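You operate a simulated robot arm through the tools that you are given. There is no shell and no other tool. Be economical: measure what you need, move in short steps, check, and stop when the job is done.

The job below is to be done with a simulated two-armed robot. You get a single attempt, and the scene is never put back.

JOB
Pull both ties tight, then lay the harness in the cable tray and shut the saddle.
Fine: One hand holds the harness while the other pulls each tie.

It is judged by the outcome, as a careful person would: the job done as asked, and still so three seconds after it is handed in. It fails if anything else is knocked over, pushed out of place, dropped, spilled or broken.

ROBOT AND FRAMES
Two 7-joint arms with two-finger parallel grippers on one trunk, on a base that drives. Base frame: it is fixed to the floor where the robot stands at the start and does not move with it; the origin is under the middle of the robot, x ahead of it, y to its left, z up. Readings come in mm, degrees, newtons and seconds.
The left shoulder is at the start at [70, 163, 1053], the right one opposite. With the tool pointing down near the work surface each hand reaches from about 380 to 880 mm from the robot's upright axis, wherever it stands, measured 20 degrees to its own side. Places, roughly: cable tray [400, 0, 900]; saddle of the cable tray [400, 0, 900]; white cable tie [600, 100, 900]; yellow cable tie [600, 200, 900]. Payload 3.43 kg a hand.
The tool frame of a hand sits at the grasp point between the pads (the TCP): z along the fingers, y along the line on which they close. The tips reach 34 mm beyond it. The gripper opens to 128 mm. The fingers are 24 mm wide and 12 mm thick; the gripper's body (48 by 130 mm) begins 96 mm behind the TCP.
Orientation is that of the tool frame in the base frame, as [roll, pitch, yaw] about the fixed x, y, z axes, in that order (R = Rz(yaw) Ry(pitch) Rx(roll)). With the fingers straight down and closing along the base's y, the tool's x points along the base's -x, its y along +y and its z along -z.

CONTROLS
- The arms move only by the tool jog_arm. It takes "left_plan", "right_plan" or both (then of equal length, played together; a hand with none holds still); each is a list that holds one entry, the list of rows, each a list of 7 numbers: the shift along the base's x, y, z in units of 250 mm (1.0 is 250 mm), then the turn, a rotation vector about the base's x, y, z in units of 60 degrees (1.0 is 60 degrees), then the opening, from 0 (shut) to 1 (fully open). In form: [[[dx, dy, dz, rx, ry, rz, grip], ...]]. A call has 1 to 10 rows; each row is the pose to reach, as a shift and turn from the pose commanded when the call began. A call with a number of a shift or a turn outside -1 to 1 is refused whole. A row lasts 0.2 s, in which the tool goes at most 50 mm and 8.6 degrees; a call with a longer step from one row to the next is refused whole, and so is a gripper value outside its range. A pose out of reach is approached as far as the arm can. The call stops where the force on the tool passes 40 N (or 10 N more than at its start, if that is more) or the arm is blocked; 0.2 s more then pass. The fingers move at their own pace (about 153 mm/s each) and stop on an object; they squeeze with about 38 N. The grip force told is the motor's: it shows also when the fingers shut on nothing. Time passes only in rows, and 0.2 s behind the last, so rows that repeat a pose let the fingers close. The reply holds the time, the measured pose of the TCP, the force on the tool along the base axes, the opening and the grip force, in the units named above and with some noise, with the torque about the TCP (base axes, N m) and any sound that the robot's microphone picked up, and new pictures: "pictures" is both (left out), scene, wrist or none (wrist: the cameras of the hands that moved).
- Cameras (640 x 400 px; columns grow to the right, rows downward): "scene" is now at [134, 18.1, 1276.6]; the picture's right is [0.22, -0.98, 0.00], its down [-0.61, -0.14, -0.78] and it looks along [0.76, 0.17, -0.63] (base axes); focal length 214 px, centre (320, 200). "left" rides on the left gripper at [76, 11, -160] in its tool frame; the picture's right is [-0.15, 0.99, 0.00], its down [-0.88, -0.13, -0.46] and it looks along [-0.45, -0.07, 0.89] (tool axes); focal length 234 px, centre (320, 200). "right" rides on the right gripper at [76, -11, -160] in its tool frame; the picture's right is [0.15, 0.99, 0.00], its down [-0.88, 0.13, -0.46] and it looks along [-0.45, 0.07, 0.89] (tool axes); focal length 234 px, centre (320, 200).
- lift_body(by): slides the trunk up (or, below 0, down) by that many mm; the arms and the scene camera ride with it, the base frame stays. It gives what a move gives, with no picture.
- base_move(legs): drives the robot by 1 to 6 legs, each [ahead, left, turn to the left] in mm, mm and degrees, along the robot's own axes; the way and the turn of a leg run together, so that a leg with both is an arc; at most 1500 mm and 180 degrees a leg. The arms and the cameras ride along, it lands a little off, and it stops where it bumps. It gives what a move gives, and a new picture of the scene camera.
- pan_tilt(pan, tilt): turns the head with the scene camera to pan (to the left, within 86 degrees either way) and tilt (down, from -29 to 69), counted from straight ahead of the robot. It gives what a move gives, and a new picture of the scene camera.
- probe_pixels(camera, pixels): for up to 12 pixels [column, row] of the newest picture of that camera ("zoom" is the newest enlarged one), the place [x, y, z] in the base frame of the surface seen there, good to about 2 mm. No time passes.
- inspect(camera, box): a new picture of the part [left, top, right, bottom] of that camera's present view, enlarged. No time passes.
- sign_off(): hands the job in; it is judged then, once.

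Keep the steps short. Do not move on a guess: measure, check each grasp and each placing, and mend mistakes. In all there are 80 turns and 260 pictures (those below and enlarged ones count). Leave the grippers open and the arms clear of the work at the hand-in unless told otherwise, and finish with a single line.

The tools are called by a JSON object that holds its "name" and its "arguments". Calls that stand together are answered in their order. jog_arm: Moves the arms, as the interface text tells. Its arguments: {"type":"object","properties":{"left_plan":{"type":"array"},"right_plan":{"type":"array"},"pictures":{"type":"string","enum":["both","scene","wrist","none"]}},"required":[]} The other tools are called the same way: lift_body (by) slides the trunk up or down; base_move (legs) drives the base; pan_tilt (pan, tilt) turns the head that bears the scene camera; probe_pixels (camera, pixels) gives the place of the surface under pixels of a picture; inspect (camera, box) takes an enlarged picture of a part of a camera's view; sign_off () hands the job in.

At the start:

```text
time_s: 0.0
left_tcp_pos: [567.4, 409.8, 1186.6]
left_orientation: [180.0, 0.1, -179.9]
left_force: [-0.7, 1.0, -0.2]
left_torque: [0.0, -0.03, -0.02]
left_width: 128.1
left_finger_force: 0.0
right_tcp_pos: [686.8, -225.3, 1144.5]
right_orientation: [180.0, 0.1, -179.9]
right_force: [-0.1, 0.4, 0.3]
right_torque: [-0.03, -0.01, 0.0]
right_width: 127.8
right_finger_force: 0.1
trunk travel left (down, up): [-525.0, 415.0]
robot x, y, heading: [3.5, -2.2, 0.0]
head pan, tilt: [12.6, 38.7]
```

scene: 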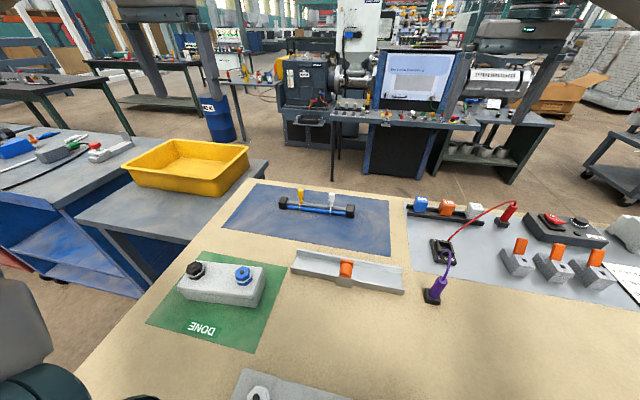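
right: 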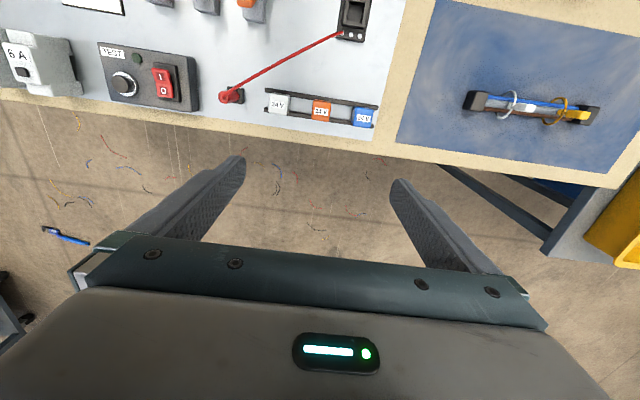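
left: 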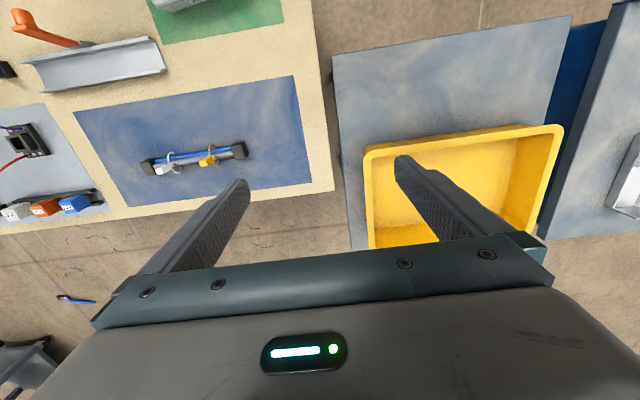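

I see the harness on the blue mat, with its white and yellow ties, and the tray with an orange saddle in front of it. I'll enlarge both.

{"name": "inspect", "arguments": {"camera": "scene", "box": [260, 175, 380, 250]}}

{"name": "inspect", "arguments": {"camera": "left", "box": [120, 120, 280, 220]}}

{"name": "inspect", "arguments": {"camera": "scene", "box": [270, 230, 420, 320]}}

{"name": "probe_pixels", "arguments": {"camera": "scene", "pixels": [[283, 203], [302, 198], [301, 208], [332, 198], [331, 211], [351, 211], [296, 266], [346, 270], [400, 286], [346, 310], [315, 209], [317, 226]]}}

```text
5.33 times, centred on (320, 212) of scene
```

zoom: 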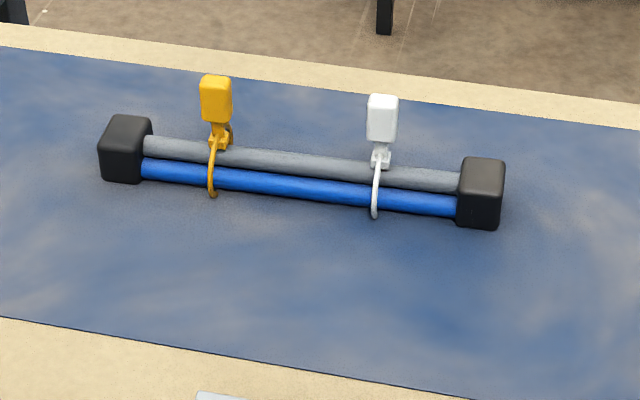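

```text
4.00 times, centred on (200, 170) of left
```

zoom: 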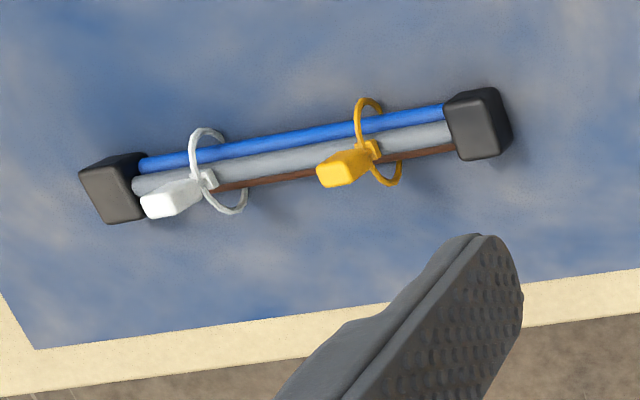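

```text
4.27 times, centred on (345, 275) of scene
```

zoom: 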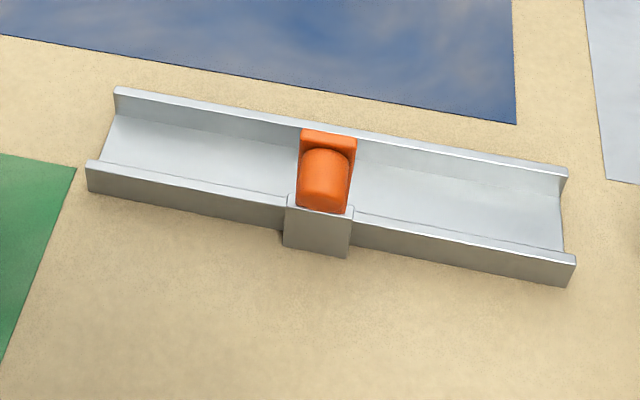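

```text
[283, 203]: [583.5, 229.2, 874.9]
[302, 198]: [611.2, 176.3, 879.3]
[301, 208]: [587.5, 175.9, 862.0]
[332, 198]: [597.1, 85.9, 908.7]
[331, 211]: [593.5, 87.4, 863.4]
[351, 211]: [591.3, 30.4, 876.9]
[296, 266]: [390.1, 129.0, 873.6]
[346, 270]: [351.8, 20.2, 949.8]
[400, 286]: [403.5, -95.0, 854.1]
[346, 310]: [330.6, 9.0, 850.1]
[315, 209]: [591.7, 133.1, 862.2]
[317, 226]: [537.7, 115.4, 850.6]
```

The last zoom shows the tray. I'll measure it in detail there.

{"name": "probe_pixels", "arguments": {"camera": "zoom", "pixels": [[328, 135], [325, 146], [325, 160], [325, 190], [322, 207], [318, 235], [200, 130], [200, 150], [200, 190], [470, 150], [450, 190], [440, 240]]}}

{"name": "inspect", "arguments": {"camera": "left", "box": [0, 0, 180, 110]}}

```text
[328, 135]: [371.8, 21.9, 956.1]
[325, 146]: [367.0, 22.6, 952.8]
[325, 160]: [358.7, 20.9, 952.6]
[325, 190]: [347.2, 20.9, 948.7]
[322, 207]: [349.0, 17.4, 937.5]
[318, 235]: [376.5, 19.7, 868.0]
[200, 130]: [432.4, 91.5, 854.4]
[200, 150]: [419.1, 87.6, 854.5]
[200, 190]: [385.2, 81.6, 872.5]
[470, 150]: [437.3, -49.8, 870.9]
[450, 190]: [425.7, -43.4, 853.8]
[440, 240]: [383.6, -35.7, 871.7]
```

```text
3.56 times, centred on (90, 55) of left
```

zoom: 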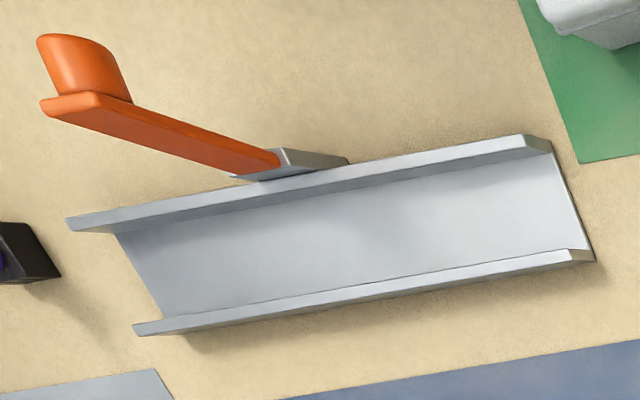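

The saddle is an orange arm hinged on the tray's near wall. It stands open, so it shuts toward +x. I'll bring both hands closer for a look, and start turning the right hand so that it closes along x.

{"name": "jog_arm", "arguments": {"left_plan": [[[-0.014, -0.085, -0.093, 0, 0, 0, 1], [-0.028, -0.17, -0.186, 0, 0, 0, 1], [-0.042, -0.255, -0.279, 0, 0, 0, 1], [-0.056, -0.34, -0.372, 0, 0, 0, 1], [-0.07, -0.425, -0.465, 0, 0, 0, 1], [-0.084, -0.51, -0.558, 0, 0, 0, 1], [-0.098, -0.595, -0.651, 0, 0, 0, 1], [-0.11, -0.68, -0.744, 0, 0, 0, 1]]], "right_plan": [[[-0.048, 0.06, -0.072, 0, 0, 0.125, 1], [-0.096, 0.12, -0.144, 0, 0, 0.25, 1], [-0.144, 0.18, -0.216, 0, 0, 0.375, 1], [-0.192, 0.24, -0.288, 0, 0, 0.5, 1], [-0.24, 0.3, -0.36, 0, 0, 0.625, 1], [-0.288, 0.36, -0.432, 0, 0, 0.75, 1], [-0.336, 0.42, -0.504, 0, 0, 0.875, 1], [-0.384, 0.48, -0.576, 0, 0, 1, 1]]]}}

```text
time_s: 1.8
left_tcp_pos: [537.1, 236.6, 999.9]
left_orientation: [-179.9, 0.1, -179.9]
left_force: [-0.8, 0.1, 0.2]
left_torque: [0.06, 0.01, -0.02]
left_width: 128.1
left_finger_force: 0.0
right_tcp_pos: [591.8, -104.5, 1001.2]
right_orientation: [180.0, -0.1, -119.8]
right_force: [-0.4, -0.3, 0.7]
right_torque: [0.02, 0.02, 0.01]
right_width: 128.0
right_finger_force: 0.1
trunk travel left (down, up): [-525.0, 415.0]
robot x, y, heading: [1.9, 3.1, -0.3]
head pan, tilt: [12.6, 38.7]
```

scene: 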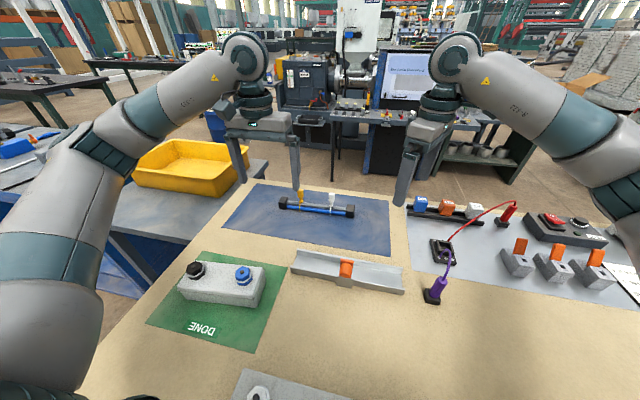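
right: 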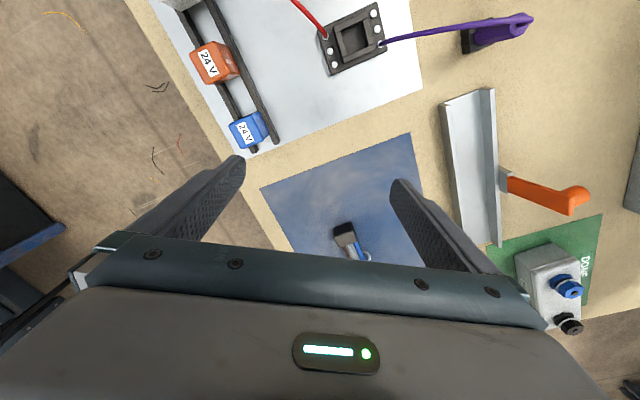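
left: 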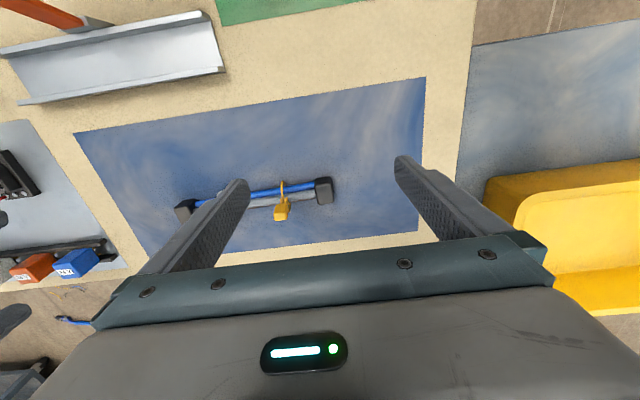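

{"name": "inspect", "arguments": {"camera": "left", "box": [240, 165, 336, 225]}}

{"name": "inspect", "arguments": {"camera": "scene", "box": [272, 182, 368, 224]}}

{"name": "probe_pixels", "arguments": {"camera": "zoom", "pixels": [[68, 138], [198, 90], [203, 110], [212, 145], [392, 110], [405, 150], [400, 175], [530, 180], [300, 160], [300, 175]]}}

{"name": "probe_pixels", "arguments": {"camera": "left", "pixels": [[281, 206], [281, 214], [280, 218], [282, 197], [283, 183], [324, 185], [324, 200], [260, 200], [260, 194]]}}

```text
6.67 times, centred on (288, 195) of left
```

zoom: 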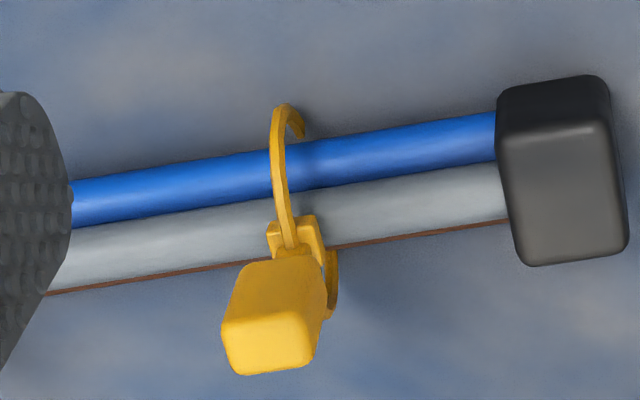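

```text
6.67 times, centred on (320, 203) of scene
```

zoom: 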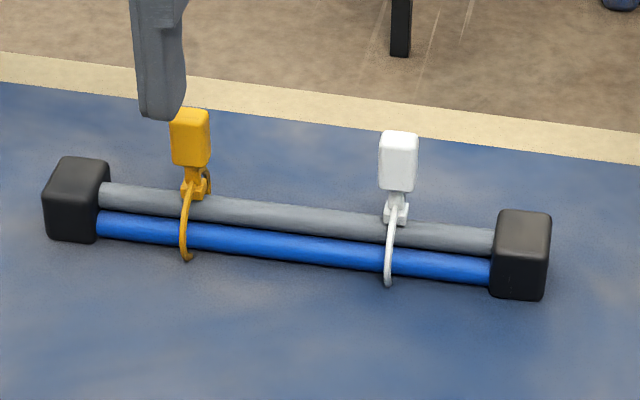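

```text
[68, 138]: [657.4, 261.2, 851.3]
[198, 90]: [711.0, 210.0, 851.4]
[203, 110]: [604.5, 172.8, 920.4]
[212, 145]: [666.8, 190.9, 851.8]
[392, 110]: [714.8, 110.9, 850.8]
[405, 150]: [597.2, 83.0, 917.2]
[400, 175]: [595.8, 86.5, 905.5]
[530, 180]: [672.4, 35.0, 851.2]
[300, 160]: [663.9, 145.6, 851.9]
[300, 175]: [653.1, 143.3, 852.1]
```

```text
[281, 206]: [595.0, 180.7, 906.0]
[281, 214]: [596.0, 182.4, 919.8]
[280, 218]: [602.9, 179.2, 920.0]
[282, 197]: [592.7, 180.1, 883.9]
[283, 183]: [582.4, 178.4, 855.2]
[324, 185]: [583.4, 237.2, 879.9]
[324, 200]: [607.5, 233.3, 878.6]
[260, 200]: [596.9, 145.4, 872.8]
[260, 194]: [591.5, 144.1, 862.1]
```

The yellow tab stands upright, centred near (602,180) with its top at z 920. I'll measure the right end block and the white tab, and finish the right hand's turn.

{"name": "probe_pixels", "arguments": {"camera": "zoom", "pixels": [[525, 218], [525, 240], [495, 225], [545, 225], [520, 285], [75, 165], [75, 185], [190, 115], [190, 150], [398, 138], [382, 165], [415, 165]]}}

{"name": "jog_arm", "arguments": {"right_plan": [[[0.0, 0.04, 0, 0, 0, 0.125, 1], [0.0, 0.1, 0, 0, 0, 0.25, 1], [0.0, 0.2, 0, 0, 0, 0.375, 1], [0.0, 0.3, 0, 0, 0, 0.5, 1]]]}}

```text
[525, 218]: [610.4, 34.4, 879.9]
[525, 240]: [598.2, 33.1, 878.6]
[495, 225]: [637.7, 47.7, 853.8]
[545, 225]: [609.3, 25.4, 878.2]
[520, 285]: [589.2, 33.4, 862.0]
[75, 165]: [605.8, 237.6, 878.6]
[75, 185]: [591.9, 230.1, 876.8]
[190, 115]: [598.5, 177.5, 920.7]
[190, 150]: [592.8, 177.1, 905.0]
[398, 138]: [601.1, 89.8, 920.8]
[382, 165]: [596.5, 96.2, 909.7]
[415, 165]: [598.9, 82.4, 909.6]
```

```text
time_s: 2.8
left_tcp_pos: [538.6, 237.5, 1001.0]
left_orientation: [-179.9, 0.0, -179.9]
left_force: [0.2, -0.5, 0.4]
left_torque: [0.01, 0.05, 0.0]
left_width: 127.9
left_finger_force: 0.0
right_tcp_pos: [489.0, -11.1, 995.7]
right_orientation: [-179.7, 0.1, -90.8]
right_force: [-0.4, -0.5, 0.0]
right_torque: [-0.03, 0.02, 0.01]
right_width: 127.8
right_finger_force: 0.0
right hand out of reach, approached as far as the arm can: row 1, 2, 3, 4
trunk travel left (down, up): [-525.0, 415.0]
robot x, y, heading: [-0.3, -0.4, -0.2]
head pan, tilt: [12.6, 38.7]
```

scene: 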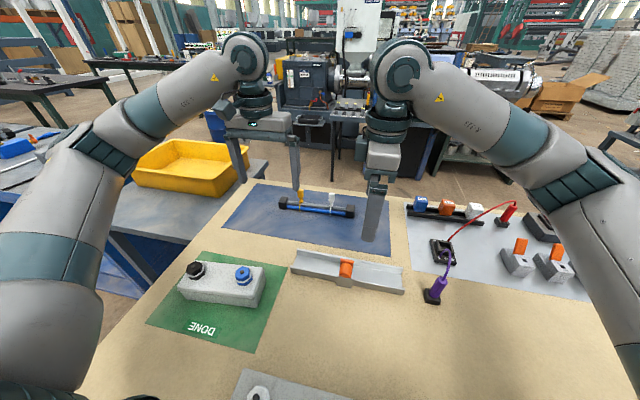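
right: 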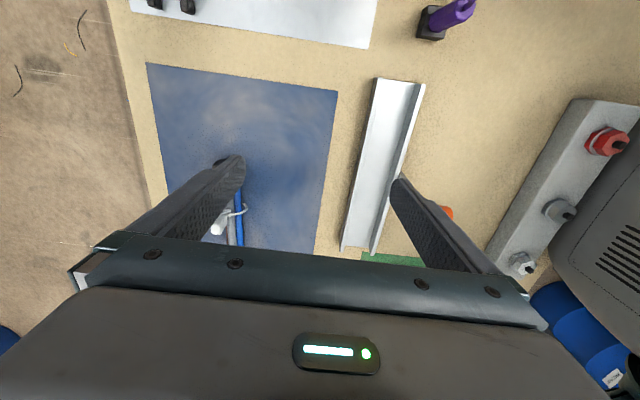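

That turn runs into a joint limit and the hand was pulled back to x=489. I'll turn the right hand the other way, backing off to the right and up as I go.

{"name": "jog_arm", "arguments": {"right_plan": [[[0.05, -0.05, 0.05, 0, 0, -0.125, 1], [0.1, -0.1, 0.1, 0, 0, -0.25, 1], [0.15, -0.15, 0.1, 0, 0, -0.375, 1], [0.2, -0.2, 0.1, 0, 0, -0.5, 1], [0.25, -0.25, 0.1, 0, 0, -0.625, 1], [0.3, -0.25, 0.1, 0, 0, -0.75, 1], [0.35, -0.25, 0.1, 0, 0, -0.875, 1], [0.4, -0.25, 0.1, 0, 0, -1, 1]]], "pictures": "none"}}

{"name": "jog_arm", "arguments": {"right_plan": [[[0, 0, 0, 0, 0, -0.125, 1], [0, 0, 0, 0, 0, -0.25, 1], [0, 0, 0, 0, 0, -0.375, 1], [0, 0, 0, 0, 0, -0.5, 1], [0, 0, 0, 0, 0, -0.625, 1], [0, 0, 0, 0, 0, -0.75, 1], [0, 0, 0, 0, 0, -0.875, 1], [0, 0, 0, 0, 0, -1, 1]]], "pictures": "none"}}

{"name": "jog_arm", "arguments": {"right_plan": [[[0, 0, 0, 0, 0, -0.125, 1], [0, 0, 0, 0, 0, -0.25, 1], [0, 0, 0, 0, 0, -0.375, 1], [0, 0, 0, 0, 0, -0.5, 1], [0, 0, 0, 0, 0, -0.625, 1], [0, 0, 0, 0, 0, -0.75, 1], [0, 0, 0, 0, 0, -0.875, 1], [0, 0, 0, 0, 0, -1, 1]]], "pictures": "scene"}}

```text
time_s: 4.6
left_tcp_pos: [536.6, 237.5, 1000.2]
left_orientation: [179.9, 0.1, -179.9]
left_force: [0.5, 0.0, -0.4]
left_torque: [-0.03, 0.03, -0.04]
left_width: 127.9
left_finger_force: 0.1
right_tcp_pos: [586.9, -74.5, 1016.8]
right_orientation: [-179.9, 0.0, -150.2]
right_force: [0.5, -0.9, 0.9]
right_torque: [0.01, 0.03, -0.01]
right_width: 127.7
right_finger_force: 0.1
trunk travel left (down, up): [-525.0, 415.0]
robot x, y, heading: [2.0, -1.2, -0.2]
head pan, tilt: [12.6, 38.7]
```

```text
time_s: 6.4
left_tcp_pos: [538.2, 237.9, 999.8]
left_orientation: [180.0, 0.1, 180.0]
left_force: [-0.3, 0.2, 0.9]
left_torque: [0.03, -0.01, 0.04]
left_width: 128.1
left_finger_force: 0.1
right_tcp_pos: [588.8, -72.9, 1017.3]
right_orientation: [-179.9, 0.1, 150.0]
right_force: [-0.3, 0.5, 0.0]
right_torque: [0.04, -0.04, 0.02]
right_width: 128.1
right_finger_force: 0.0
trunk travel left (down, up): [-525.0, 415.0]
robot x, y, heading: [-0.4, 1.0, -0.1]
head pan, tilt: [12.6, 38.7]
```

```text
time_s: 8.2
left_tcp_pos: [537.8, 238.9, 1000.2]
left_orientation: [-179.9, 0.0, -179.9]
left_force: [-0.1, 0.0, -0.1]
left_torque: [0.04, -0.02, -0.01]
left_width: 128.0
left_finger_force: 0.2
right_tcp_pos: [588.3, -73.0, 1018.4]
right_orientation: [179.9, -0.1, 89.8]
right_force: [-0.3, -0.3, -0.5]
right_torque: [0.01, 0.0, -0.04]
right_width: 128.2
right_finger_force: 0.0
trunk travel left (down, up): [-525.0, 415.0]
robot x, y, heading: [-3.1, 1.0, -0.2]
head pan, tilt: [12.6, 38.7]
```

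scene: 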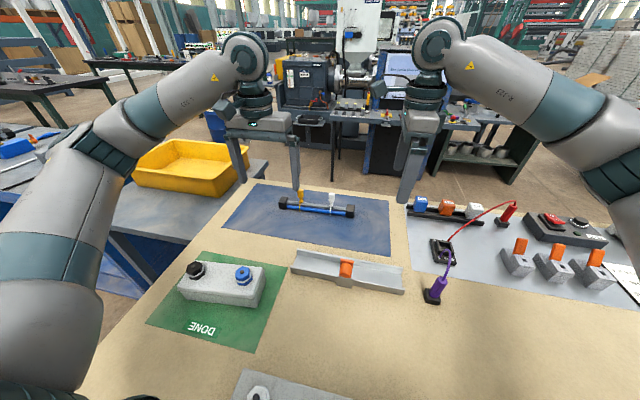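

Yaw +90 works for the right hand. Holding the right block upright would bring its camera close to the other hand. So I'll tilt it 25° with the body leaning to -y, with the fingers still closing along x, and hover over the right block.

{"name": "jog_arm", "arguments": {"right_plan": [[[0.014, 0.09, -0.06, 0.1, 0, 0, 0.6], [0.028, 0.18, -0.12, 0.2, 0, 0, 0.6], [0.042, 0.27, -0.18, 0.3, 0, 0, 0.6], [0.056, 0.364, -0.24, 0.417, 0, 0, 0.6]]]}}

```text
time_s: 9.2
left_tcp_pos: [537.3, 237.7, 1000.1]
left_orientation: [-179.9, 0.1, -179.9]
left_force: [0.4, 1.4, -0.7]
left_torque: [0.01, 0.0, -0.01]
left_width: 127.9
left_finger_force: 0.0
right_tcp_pos: [600.3, 16.8, 958.8]
right_orientation: [180.0, -25.1, 90.1]
right_force: [-0.3, -0.3, -0.6]
right_torque: [-0.02, 0.0, 0.04]
right_width: 76.7
right_finger_force: 0.0
trunk travel left (down, up): [-525.0, 415.0]
robot x, y, heading: [0.4, 0.8, -0.1]
head pan, tilt: [12.6, 38.7]
```

scene: 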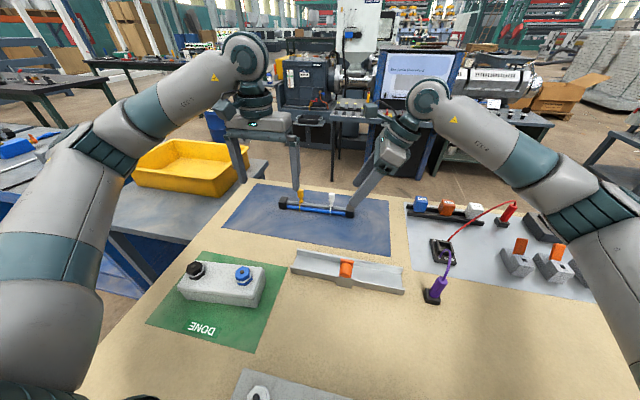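
right: 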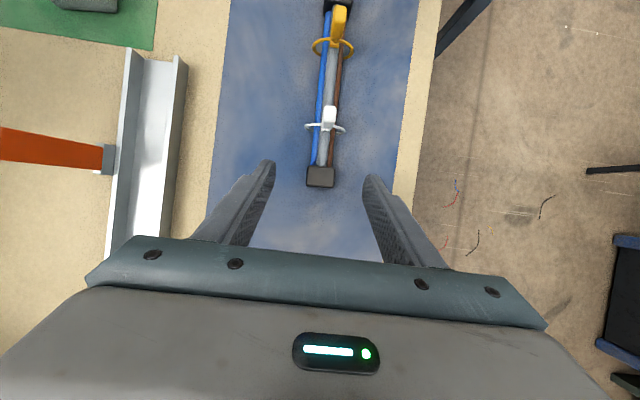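

The right block (320,176) is centred between the fingers. I'll lower by 65 mm, then close on it. The left hand moves above the yellow tab at the same time, staying high.

{"name": "jog_arm", "arguments": {"right_plan": [[[0.002, 0.004, -0.1, 0, 0, 0, 0.6], [0.004, 0.008, -0.2, 0, 0, 0, 0.6], [0.004, 0.01, -0.262, 0, 0, 0, 0.6], [0.004, 0.01, -0.262, 0, 0, 0, 0.6]]], "left_plan": [[[0.13, -0.11, 0, 0, 0, 0, 0.7], [0.26, -0.23, 0, 0, 0, 0, 0.5], [0.26, -0.23, 0, 0, 0, 0, 0.5], [0.26, -0.23, 0, 0, 0, 0, 0.5]]]}}

```text
time_s: 10.2
left_tcp_pos: [601.9, 179.7, 1000.2]
left_orientation: [180.0, 0.1, -179.9]
left_force: [-0.2, -0.4, -0.6]
left_torque: [0.02, -0.01, 0.01]
left_width: 63.9
left_finger_force: 0.0
right_tcp_pos: [603.7, 18.3, 892.5]
right_orientation: [-180.0, -25.0, 90.0]
right_force: [-0.1, -0.1, 0.1]
right_torque: [-0.02, 0.01, -0.02]
right_width: 77.0
right_finger_force: 0.0
trunk travel left (down, up): [-525.0, 415.0]
robot x, y, heading: [-1.5, -0.1, -0.4]
head pan, tilt: [12.6, 38.7]
```

scene: 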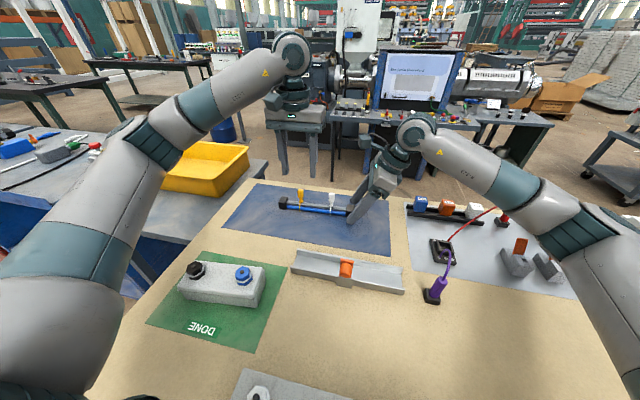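
right: 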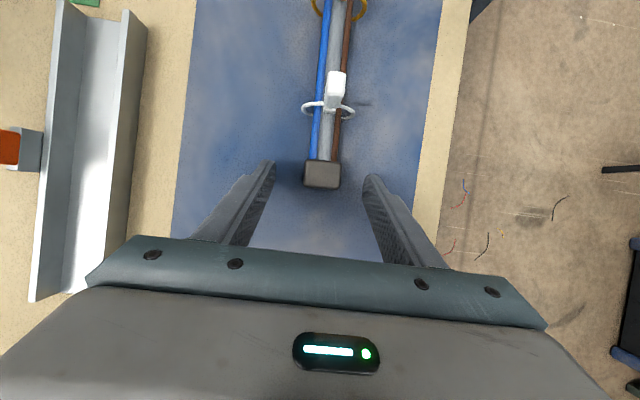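
left: 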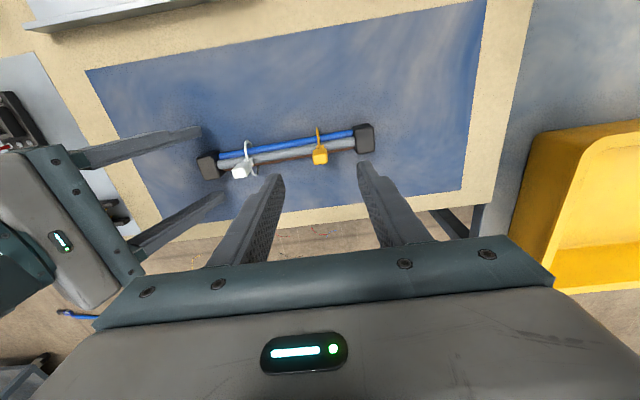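

The tips reach the block. I'll go 5 mm further along +y for a fuller grip and close the right hand.

{"name": "jog_arm", "arguments": {"right_plan": [[[0, 0.02, 0, 0, 0, 0, 0.5], [0, 0.02, 0, 0, 0, 0, 0.2], [0, 0.02, 0, 0, 0, 0, 0.1], [0, 0.02, 0, 0, 0, 0, 0.05], [0, 0.02, 0, 0, 0, 0, 0.0]]], "pictures": "wrist"}}

{"name": "inspect", "arguments": {"camera": "left", "box": [180, 90, 420, 240]}}

{"name": "probe_pixels", "arguments": {"camera": "left", "pixels": [[320, 155], [320, 161], [315, 158], [325, 158], [239, 171], [363, 135]]}}

```text
time_s: 11.4
left_tcp_pos: [602.2, 178.6, 1000.3]
left_orientation: [180.0, 0.0, -179.9]
left_force: [-0.2, 1.0, 0.3]
left_torque: [0.02, 0.02, 0.07]
left_width: 64.2
left_finger_force: 0.1
right_tcp_pos: [603.2, 23.9, 894.0]
right_orientation: [180.0, -25.0, 90.0]
right_force: [1.4, 0.3, 0.9]
right_torque: [-0.12, -0.05, 0.03]
right_width: 31.2
right_finger_force: 38.3
trunk travel left (down, up): [-525.0, 415.0]
robot x, y, heading: [2.4, -0.7, -0.1]
head pan, tilt: [12.6, 38.7]
```

right: 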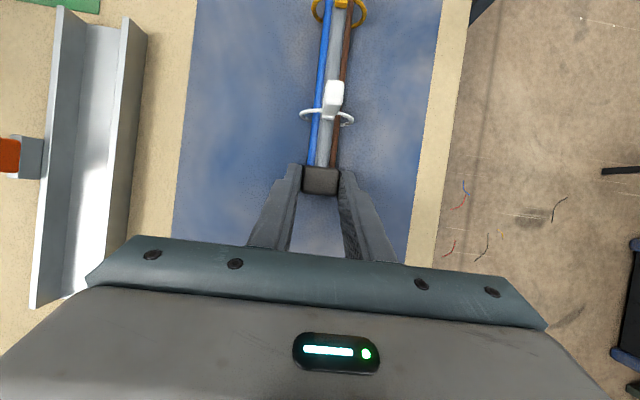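

```text
2.67 times, centred on (300, 165) of left
```

zoom: 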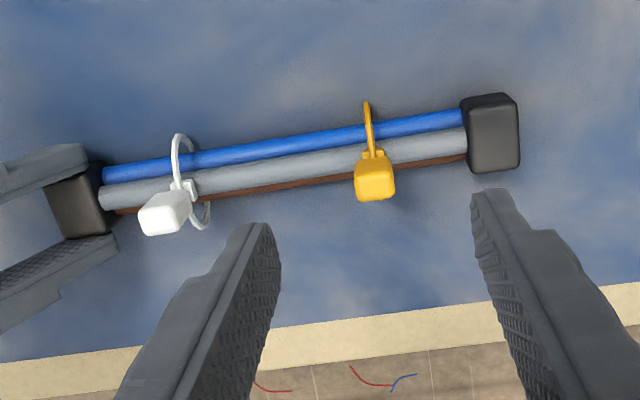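

```text
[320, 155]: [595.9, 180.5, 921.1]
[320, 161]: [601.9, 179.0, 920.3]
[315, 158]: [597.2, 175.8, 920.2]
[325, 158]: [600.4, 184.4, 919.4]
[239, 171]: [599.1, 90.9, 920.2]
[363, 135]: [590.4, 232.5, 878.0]
```

The right block is held at 31 mm wide. The yellow tab is centred at (601,180) with its top at z 920. I'll lower the left hand to z 917 and close along y.

{"name": "jog_arm", "arguments": {"left_plan": [[[0, 0.002, -0.12, 0, 0, 0, 0.45], [0, 0.004, -0.24, 0, 0, 0, 0.45], [0, 0.004, -0.33, 0, 0, 0, 0.45], [0, 0.004, -0.33, 0, 0, 0, 0.45], [0, 0.004, -0.33, 0, 0, 0, 0.2], [0, 0.004, -0.33, 0, 0, 0, 0.1], [0, 0.004, -0.33, 0, 0, 0, 0], [0, 0.004, -0.33, 0, 0, 0, 0]]]}}

{"name": "inspect", "arguments": {"camera": "left", "box": [180, 90, 420, 240]}}

```text
time_s: 13.2
left_tcp_pos: [601.9, 181.3, 918.2]
left_orientation: [-179.9, 0.0, -179.9]
left_force: [0.1, -13.6, -0.1]
left_torque: [-0.17, -0.05, 0.04]
left_width: 13.5
left_finger_force: 38.0
right_tcp_pos: [603.7, 25.8, 894.1]
right_orientation: [180.0, -25.1, 90.2]
right_force: [-0.2, 13.0, 0.3]
right_torque: [-0.01, 0.12, 0.28]
right_width: 31.4
right_finger_force: 37.9
trunk travel left (down, up): [-525.0, 415.0]
robot x, y, heading: [-1.8, 1.2, -0.1]
head pan, tilt: [12.6, 38.7]
```

scene: 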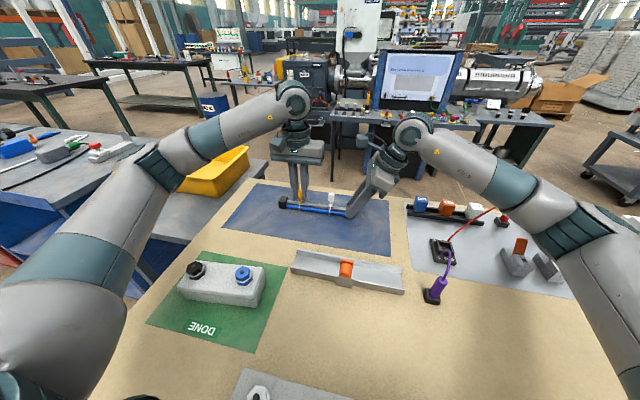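
left: 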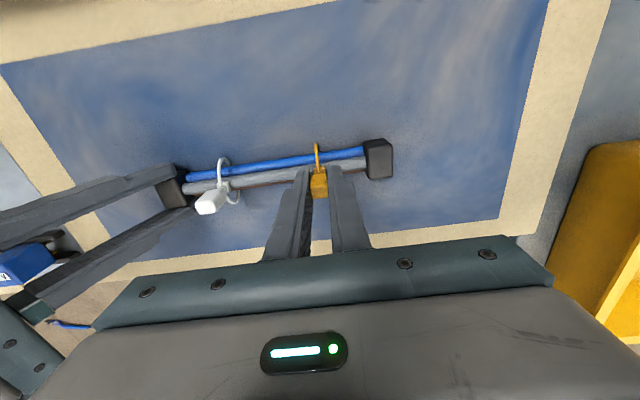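

```text
2.67 times, centred on (300, 165) of left
```

zoom: 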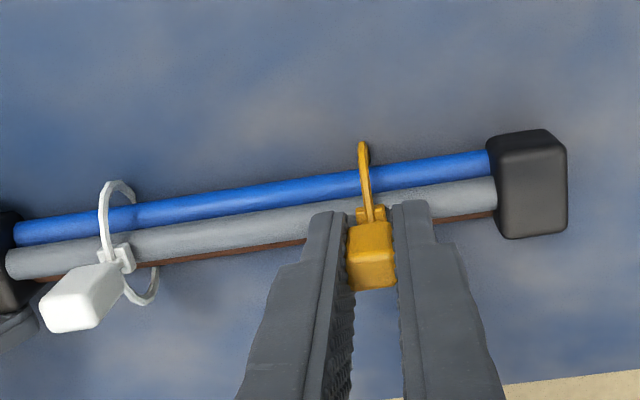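

The yellow tab is gripped at 13.5 mm wide. There is a 13 N sideways strain, so I'll ease left 1 mm to -y and pull straight up in small steps.

{"name": "jog_arm", "arguments": {"left_plan": [[[0, -0.005, 0.008, 0, 0, 0, 0], [0, -0.006, 0.02, 0, 0, 0, 0], [0, -0.006, 0.032, 0, 0, 0, 0], [0, -0.006, 0.044, 0, 0, 0, 0], [0, -0.006, 0.056, 0, 0, 0, 0], [0, -0.006, 0.068, 0, 0, 0, 0]]], "pictures": "wrist"}}

{"name": "inspect", "arguments": {"camera": "left", "box": [180, 90, 420, 240]}}

```text
time_s: 14.6
left_tcp_pos: [604.3, 181.3, 936.2]
left_orientation: [-180.0, -0.1, -180.0]
left_force: [-4.9, -18.4, -0.2]
left_torque: [-0.23, 0.12, 0.06]
left_width: 13.5
left_finger_force: 37.9
right_tcp_pos: [603.3, 23.8, 893.0]
right_orientation: [180.0, -25.1, 90.1]
right_force: [1.7, 15.3, 5.2]
right_torque: [0.54, 0.18, -0.19]
right_width: 31.0
right_finger_force: 38.2
trunk travel left (down, up): [-525.0, 415.0]
robot x, y, heading: [3.5, -0.2, 0.2]
head pan, tilt: [12.6, 38.7]
```

left: 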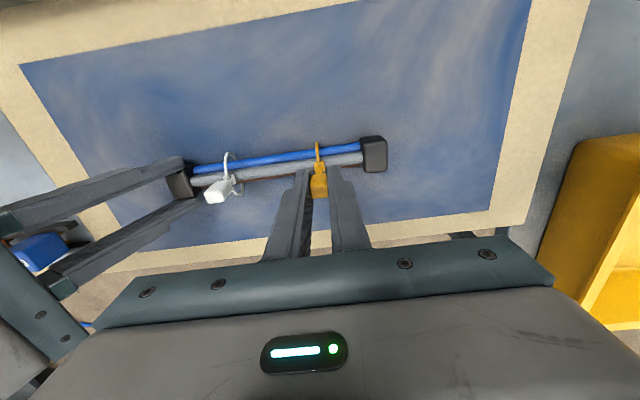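

```text
2.67 times, centred on (300, 165) of left
```

zoom: 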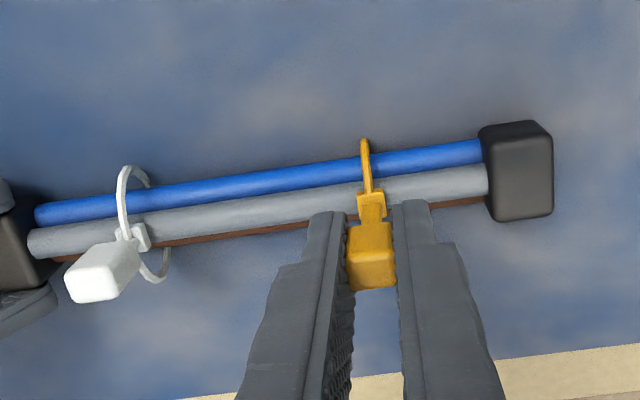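

{"name": "probe_pixels", "arguments": {"camera": "left", "pixels": [[373, 145], [319, 168], [318, 185], [317, 150], [290, 160], [340, 152]]}}

{"name": "inspect", "arguments": {"camera": "scene", "box": [272, 175, 368, 235]}}

```text
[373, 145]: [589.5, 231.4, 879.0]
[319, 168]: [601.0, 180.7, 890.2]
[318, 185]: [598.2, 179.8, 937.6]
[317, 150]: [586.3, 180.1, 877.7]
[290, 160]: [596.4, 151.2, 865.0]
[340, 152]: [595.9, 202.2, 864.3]
```

```text
6.67 times, centred on (320, 205) of scene
```

zoom: 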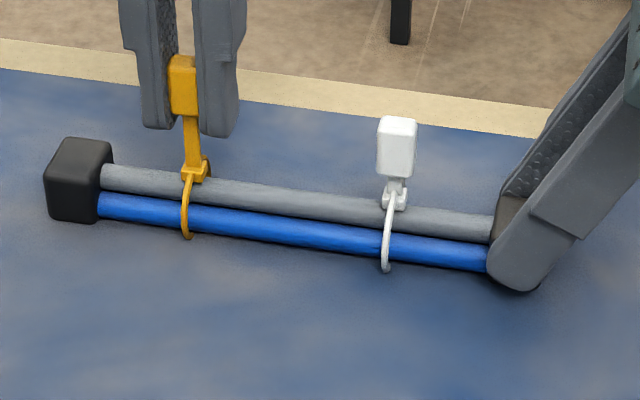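

The tail has come out 18 mm and the harness stays down. The side strain grew when I moved to -y, so I'll shift back to +y and keep pulling up.

{"name": "jog_arm", "arguments": {"left_plan": [[[0, 0.006, 0.006, 0, 0, 0, 0], [0, 0.012, 0.018, 0, 0, 0, 0], [0, 0.012, 0.03, 0, 0, 0, 0], [0, 0.012, 0.042, 0, 0, 0, 0], [0, 0.012, 0.054, 0, 0, 0, 0]]], "pictures": "wrist"}}

{"name": "inspect", "arguments": {"camera": "scene", "box": [272, 175, 368, 235]}}

```text
time_s: 15.8
left_tcp_pos: [604.7, 183.6, 950.0]
left_orientation: [-179.8, 0.1, -180.0]
left_force: [-3.9, -33.2, -3.0]
left_torque: [-0.39, 0.23, 0.04]
left_width: 13.4
left_finger_force: 37.9
right_tcp_pos: [603.3, 26.9, 892.6]
right_orientation: [179.9, -25.3, 90.1]
right_force: [0.7, 32.9, 7.3]
right_torque: [0.07, 0.19, 0.16]
right_width: 31.3
right_finger_force: 38.2
trunk travel left (down, up): [-525.0, 415.0]
robot x, y, heading: [-3.1, 0.5, -0.1]
head pan, tilt: [12.6, 38.7]
```

left: 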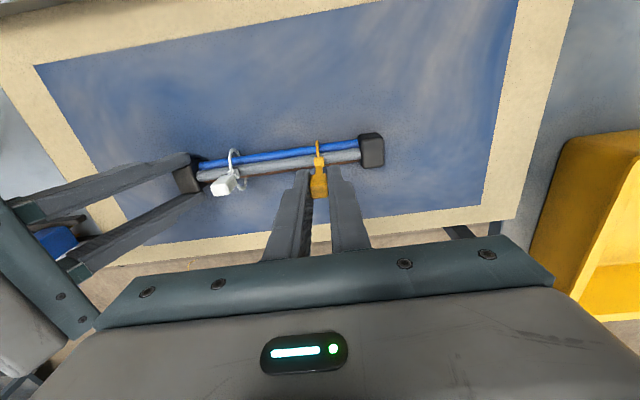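

```text
6.67 times, centred on (320, 205) of scene
```

zoom: 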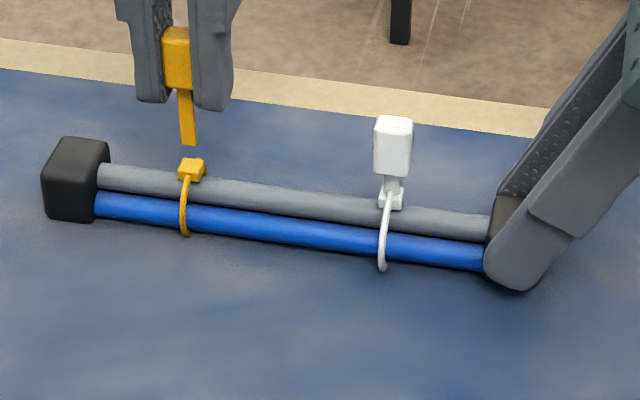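

The tail's lower end now shows clear of the head, but there is still a side force between the hands. Moving to +y raised it, so I'll check closely before doing anything more.

{"name": "inspect", "arguments": {"camera": "left", "box": [264, 120, 392, 200]}}

{"name": "probe_pixels", "arguments": {"camera": "left", "pixels": [[371, 142], [318, 160], [318, 180], [317, 145], [290, 160], [340, 152], [225, 185]]}}

{"name": "inspect", "arguments": {"camera": "right", "box": [240, 0, 432, 120]}}

```text
5.00 times, centred on (328, 160) of left
```

zoom: 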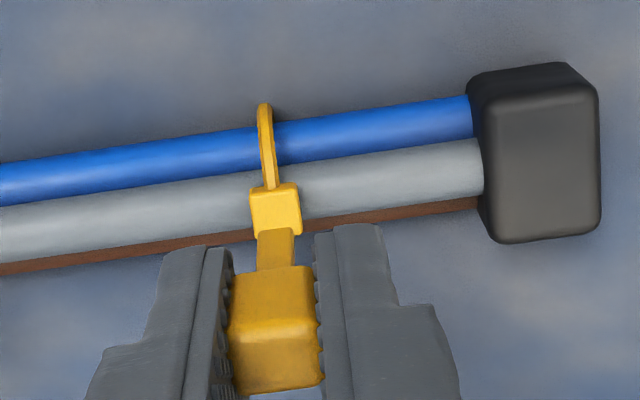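

```text
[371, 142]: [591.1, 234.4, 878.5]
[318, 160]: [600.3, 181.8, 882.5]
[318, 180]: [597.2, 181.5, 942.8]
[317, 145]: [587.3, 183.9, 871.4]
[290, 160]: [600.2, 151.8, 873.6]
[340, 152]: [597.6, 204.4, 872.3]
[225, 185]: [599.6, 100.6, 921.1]
```

```text
3.33 times, centred on (336, 60) of right
```

zoom: 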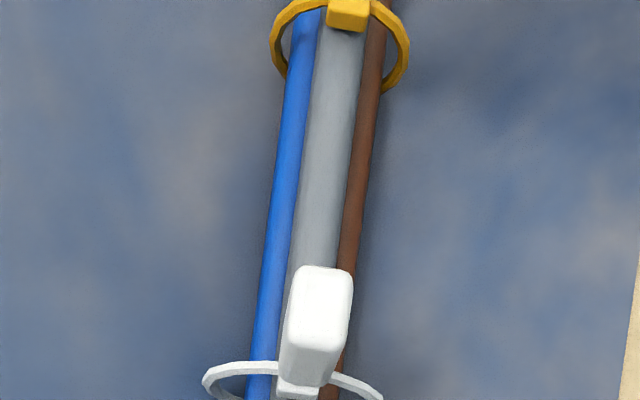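

The yellow loop has tightened a lot but a little slack remains, so the tail is still guided by the head. I'll relax the side strain with 5 mm to -y and then pull a bit more.

{"name": "jog_arm", "arguments": {"left_plan": [[[0, -0.01, 0, 0, 0, 0, 0], [0, -0.02, 0, 0, 0, 0, 0], [0, -0.02, 0, 0, 0, 0, 0]]], "pictures": "none"}}

```text
time_s: 16.6
left_tcp_pos: [605.1, 179.4, 949.6]
left_orientation: [179.9, 0.0, -179.8]
left_force: [6.0, -9.0, -2.4]
left_torque: [-0.1, -0.5, 0.07]
left_width: 13.6
left_finger_force: 38.1
right_tcp_pos: [604.2, 24.0, 893.0]
right_orientation: [-180.0, -25.1, 89.9]
right_force: [-2.9, 12.7, 8.9]
right_torque: [1.7, 0.16, 0.21]
right_width: 31.2
right_finger_force: 37.8
trunk travel left (down, up): [-525.0, 415.0]
robot x, y, heading: [-1.5, 2.3, 0.1]
head pan, tilt: [12.6, 38.7]
```

The strain has eased. I'll pull up further in small steps.

{"name": "jog_arm", "arguments": {"left_plan": [[[0, -0.006, 0.01, 0, 0, 0, 0], [0, -0.008, 0.02, 0, 0, 0, 0], [0, -0.008, 0.03, 0, 0, 0, 0], [0, -0.008, 0.04, 0, 0, 0, 0]]], "pictures": "wrist"}}

{"name": "inspect", "arguments": {"camera": "right", "box": [240, 0, 432, 120]}}

{"name": "inspect", "arguments": {"camera": "left", "box": [264, 120, 392, 200]}}

```text
time_s: 17.6
left_tcp_pos: [604.5, 177.4, 959.9]
left_orientation: [-180.0, -0.1, -179.9]
left_force: [0.7, 2.2, -11.1]
left_torque: [0.42, -0.16, -0.01]
left_width: 13.6
left_finger_force: 38.1
right_tcp_pos: [603.9, 24.4, 893.5]
right_orientation: [179.9, -24.9, 89.9]
right_force: [-0.6, -3.8, 12.5]
right_torque: [1.21, 0.15, 0.12]
right_width: 31.5
right_finger_force: 37.7
trunk travel left (down, up): [-525.0, 415.0]
robot x, y, heading: [-0.8, -3.4, -0.3]
head pan, tilt: [12.6, 38.7]
```

left: 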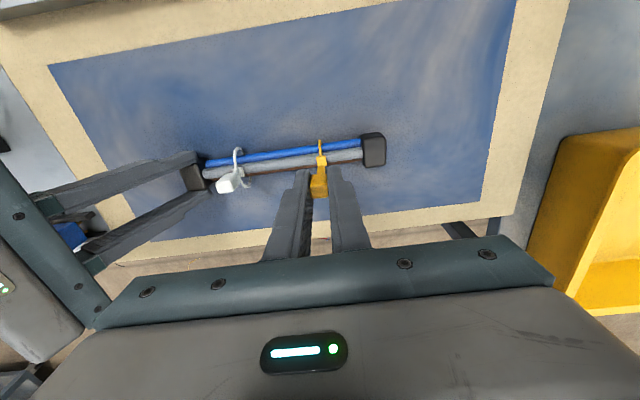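

```text
3.33 times, centred on (336, 60) of right
```

zoom: 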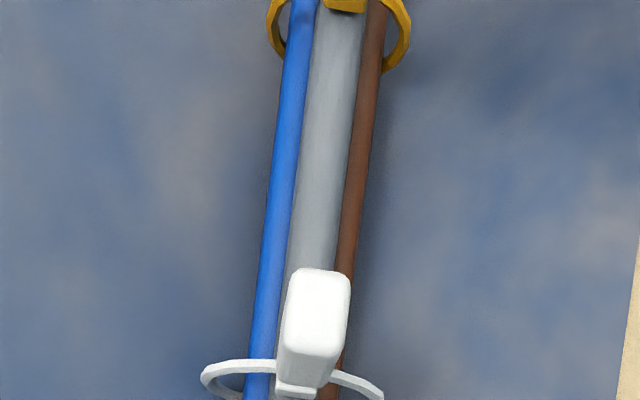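

```text
5.00 times, centred on (328, 160) of left
```

zoom: 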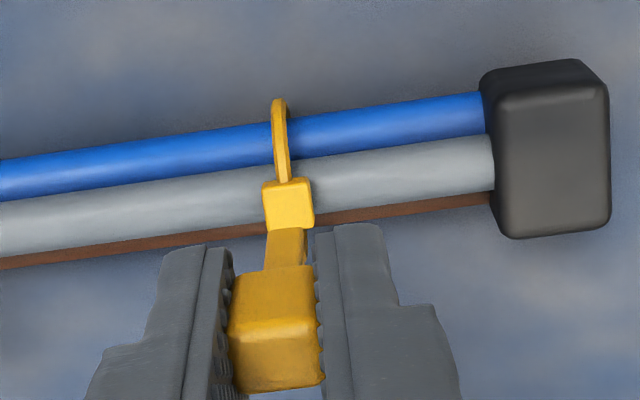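

The vertical force is rising (-11 N). I'll check whether the harness is lifting or the tie has reached its end.

{"name": "probe_pixels", "arguments": {"camera": "left", "pixels": [[373, 142], [321, 160], [319, 180], [320, 143], [345, 152], [295, 160]]}}

{"name": "inspect", "arguments": {"camera": "scene", "box": [272, 175, 368, 235]}}

```text
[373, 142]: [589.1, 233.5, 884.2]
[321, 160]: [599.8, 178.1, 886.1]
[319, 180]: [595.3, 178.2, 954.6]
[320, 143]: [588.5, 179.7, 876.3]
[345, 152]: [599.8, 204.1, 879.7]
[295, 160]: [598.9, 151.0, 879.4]
```

```text
6.67 times, centred on (320, 205) of scene
```

zoom: 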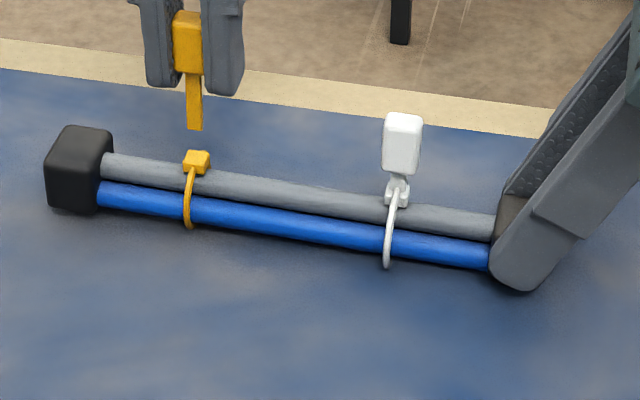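

The harness's left end has risen about 5 mm, so the tie looks to be at the end of its travel. I'll pull 6 mm more to see whether the tail and head now move together.

{"name": "jog_arm", "arguments": {"left_plan": [[[0, 0, 0.012, 0, 0, 0, 0], [0, 0, 0.024, 0, 0, 0, 0], [0, 0, 0.024, 0, 0, 0, 0]]], "pictures": "wrist"}}

{"name": "inspect", "arguments": {"camera": "left", "box": [264, 120, 392, 200]}}

{"name": "probe_pixels", "arguments": {"camera": "zoom", "pixels": [[545, 110], [290, 205], [270, 340], [285, 250], [283, 110], [400, 170]]}}

```text
time_s: 18.4
left_tcp_pos: [605.7, 176.3, 967.2]
left_orientation: [-179.9, 0.2, -179.9]
left_force: [0.0, 0.6, 0.0]
left_torque: [-0.01, 0.01, -0.03]
left_width: 20.4
left_finger_force: 0.3
right_tcp_pos: [603.6, 23.9, 891.3]
right_orientation: [-179.8, -24.9, 90.0]
right_force: [0.5, 0.4, -0.2]
right_torque: [0.01, 0.01, 0.0]
right_width: 33.4
right_finger_force: 0.1
trunk travel left (down, up): [-525.0, 415.0]
robot x, y, heading: [-1.4, 1.0, -0.0]
head pan, tilt: [12.6, 38.7]
```

left: 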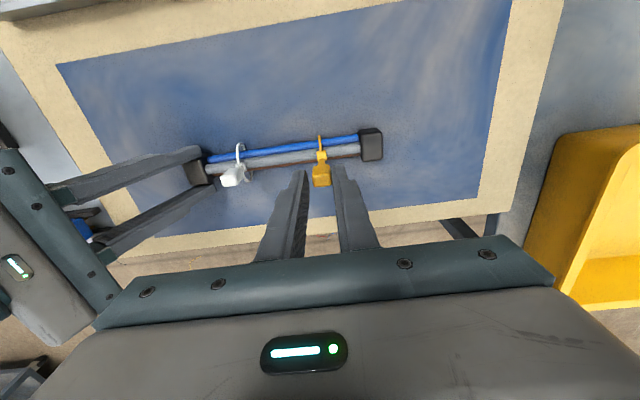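

```text
5.00 times, centred on (328, 160) of left
```

zoom: 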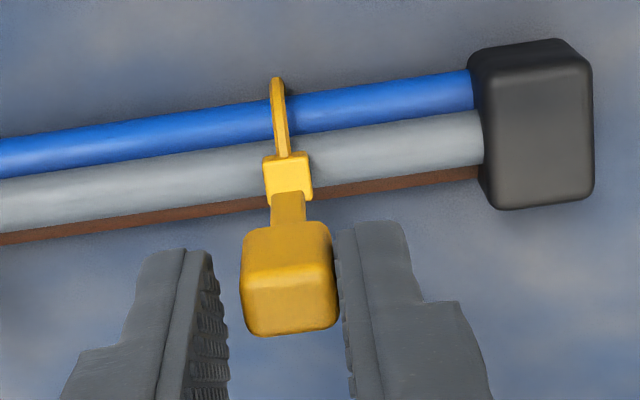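

```text
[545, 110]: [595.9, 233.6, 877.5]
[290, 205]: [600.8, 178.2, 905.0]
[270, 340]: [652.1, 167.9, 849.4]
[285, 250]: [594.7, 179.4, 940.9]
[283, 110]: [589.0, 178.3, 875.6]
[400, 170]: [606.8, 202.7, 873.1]
```

Both grippers lost their grip: the left reads 20 mm and 0.3 N, the right 33 mm and 0.1 N, and the harness dropped the few mm back. I'll check the state of things before regripping.

{"name": "jog_arm", "arguments": {"right_plan": [[[0, 0, 0.004, 0, 0, 0, 0], [0, 0, 0.004, 0, 0, 0, 0], [0, 0, 0.004, 0, 0, 0, 0]]], "pictures": "both"}}

{"name": "inspect", "arguments": {"camera": "scene", "box": [272, 175, 368, 235]}}

{"name": "inspect", "arguments": {"camera": "right", "box": [240, 0, 432, 120]}}

```text
time_s: 19.2
left_tcp_pos: [606.6, 178.4, 966.3]
left_orientation: [179.9, 0.1, -179.8]
left_force: [5.2, 18.0, 4.7]
left_torque: [0.48, -0.59, 0.0]
left_width: 13.6
left_finger_force: 37.8
right_tcp_pos: [603.7, 23.4, 893.7]
right_orientation: [180.0, -24.9, 90.0]
right_force: [-4.9, -16.7, -4.7]
right_torque: [-0.21, 0.22, 0.76]
right_width: 31.4
right_finger_force: 38.1
trunk travel left (down, up): [-525.0, 415.0]
robot x, y, heading: [0.3, -1.6, 0.2]
head pan, tilt: [12.6, 38.7]
```

scene: 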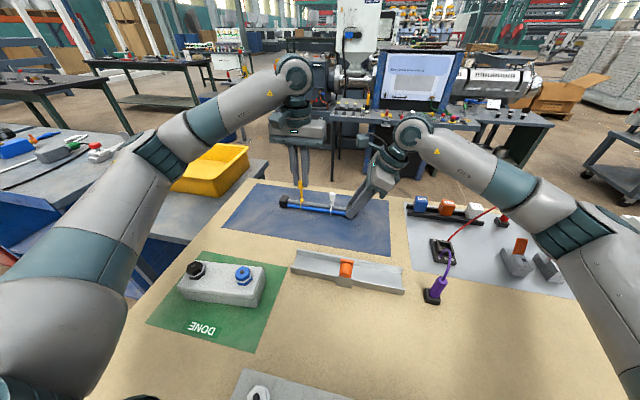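
right: 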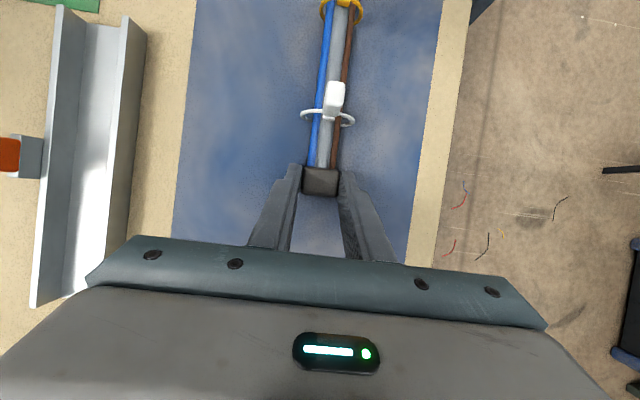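

```text
6.67 times, centred on (320, 205) of scene
```

zoom: 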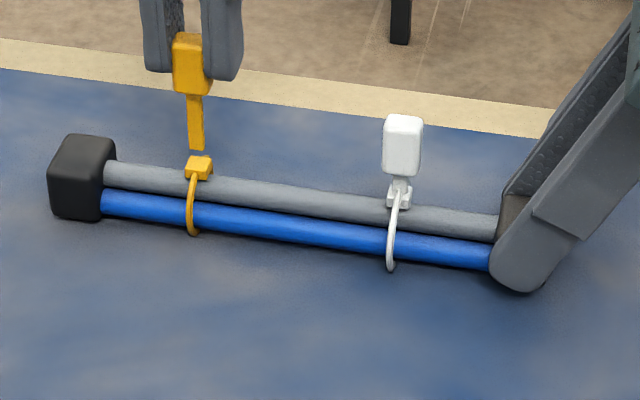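

```text
3.33 times, centred on (336, 60) of right
```

zoom: 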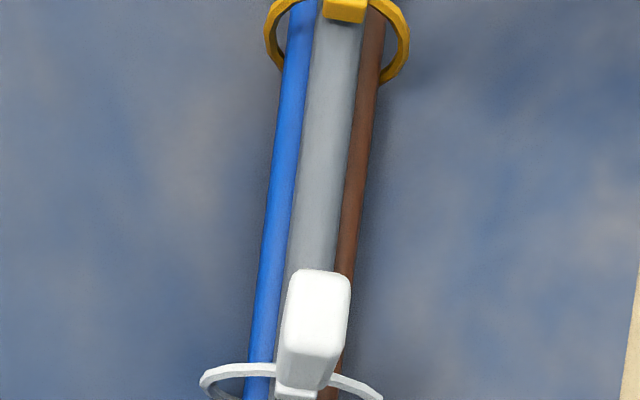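

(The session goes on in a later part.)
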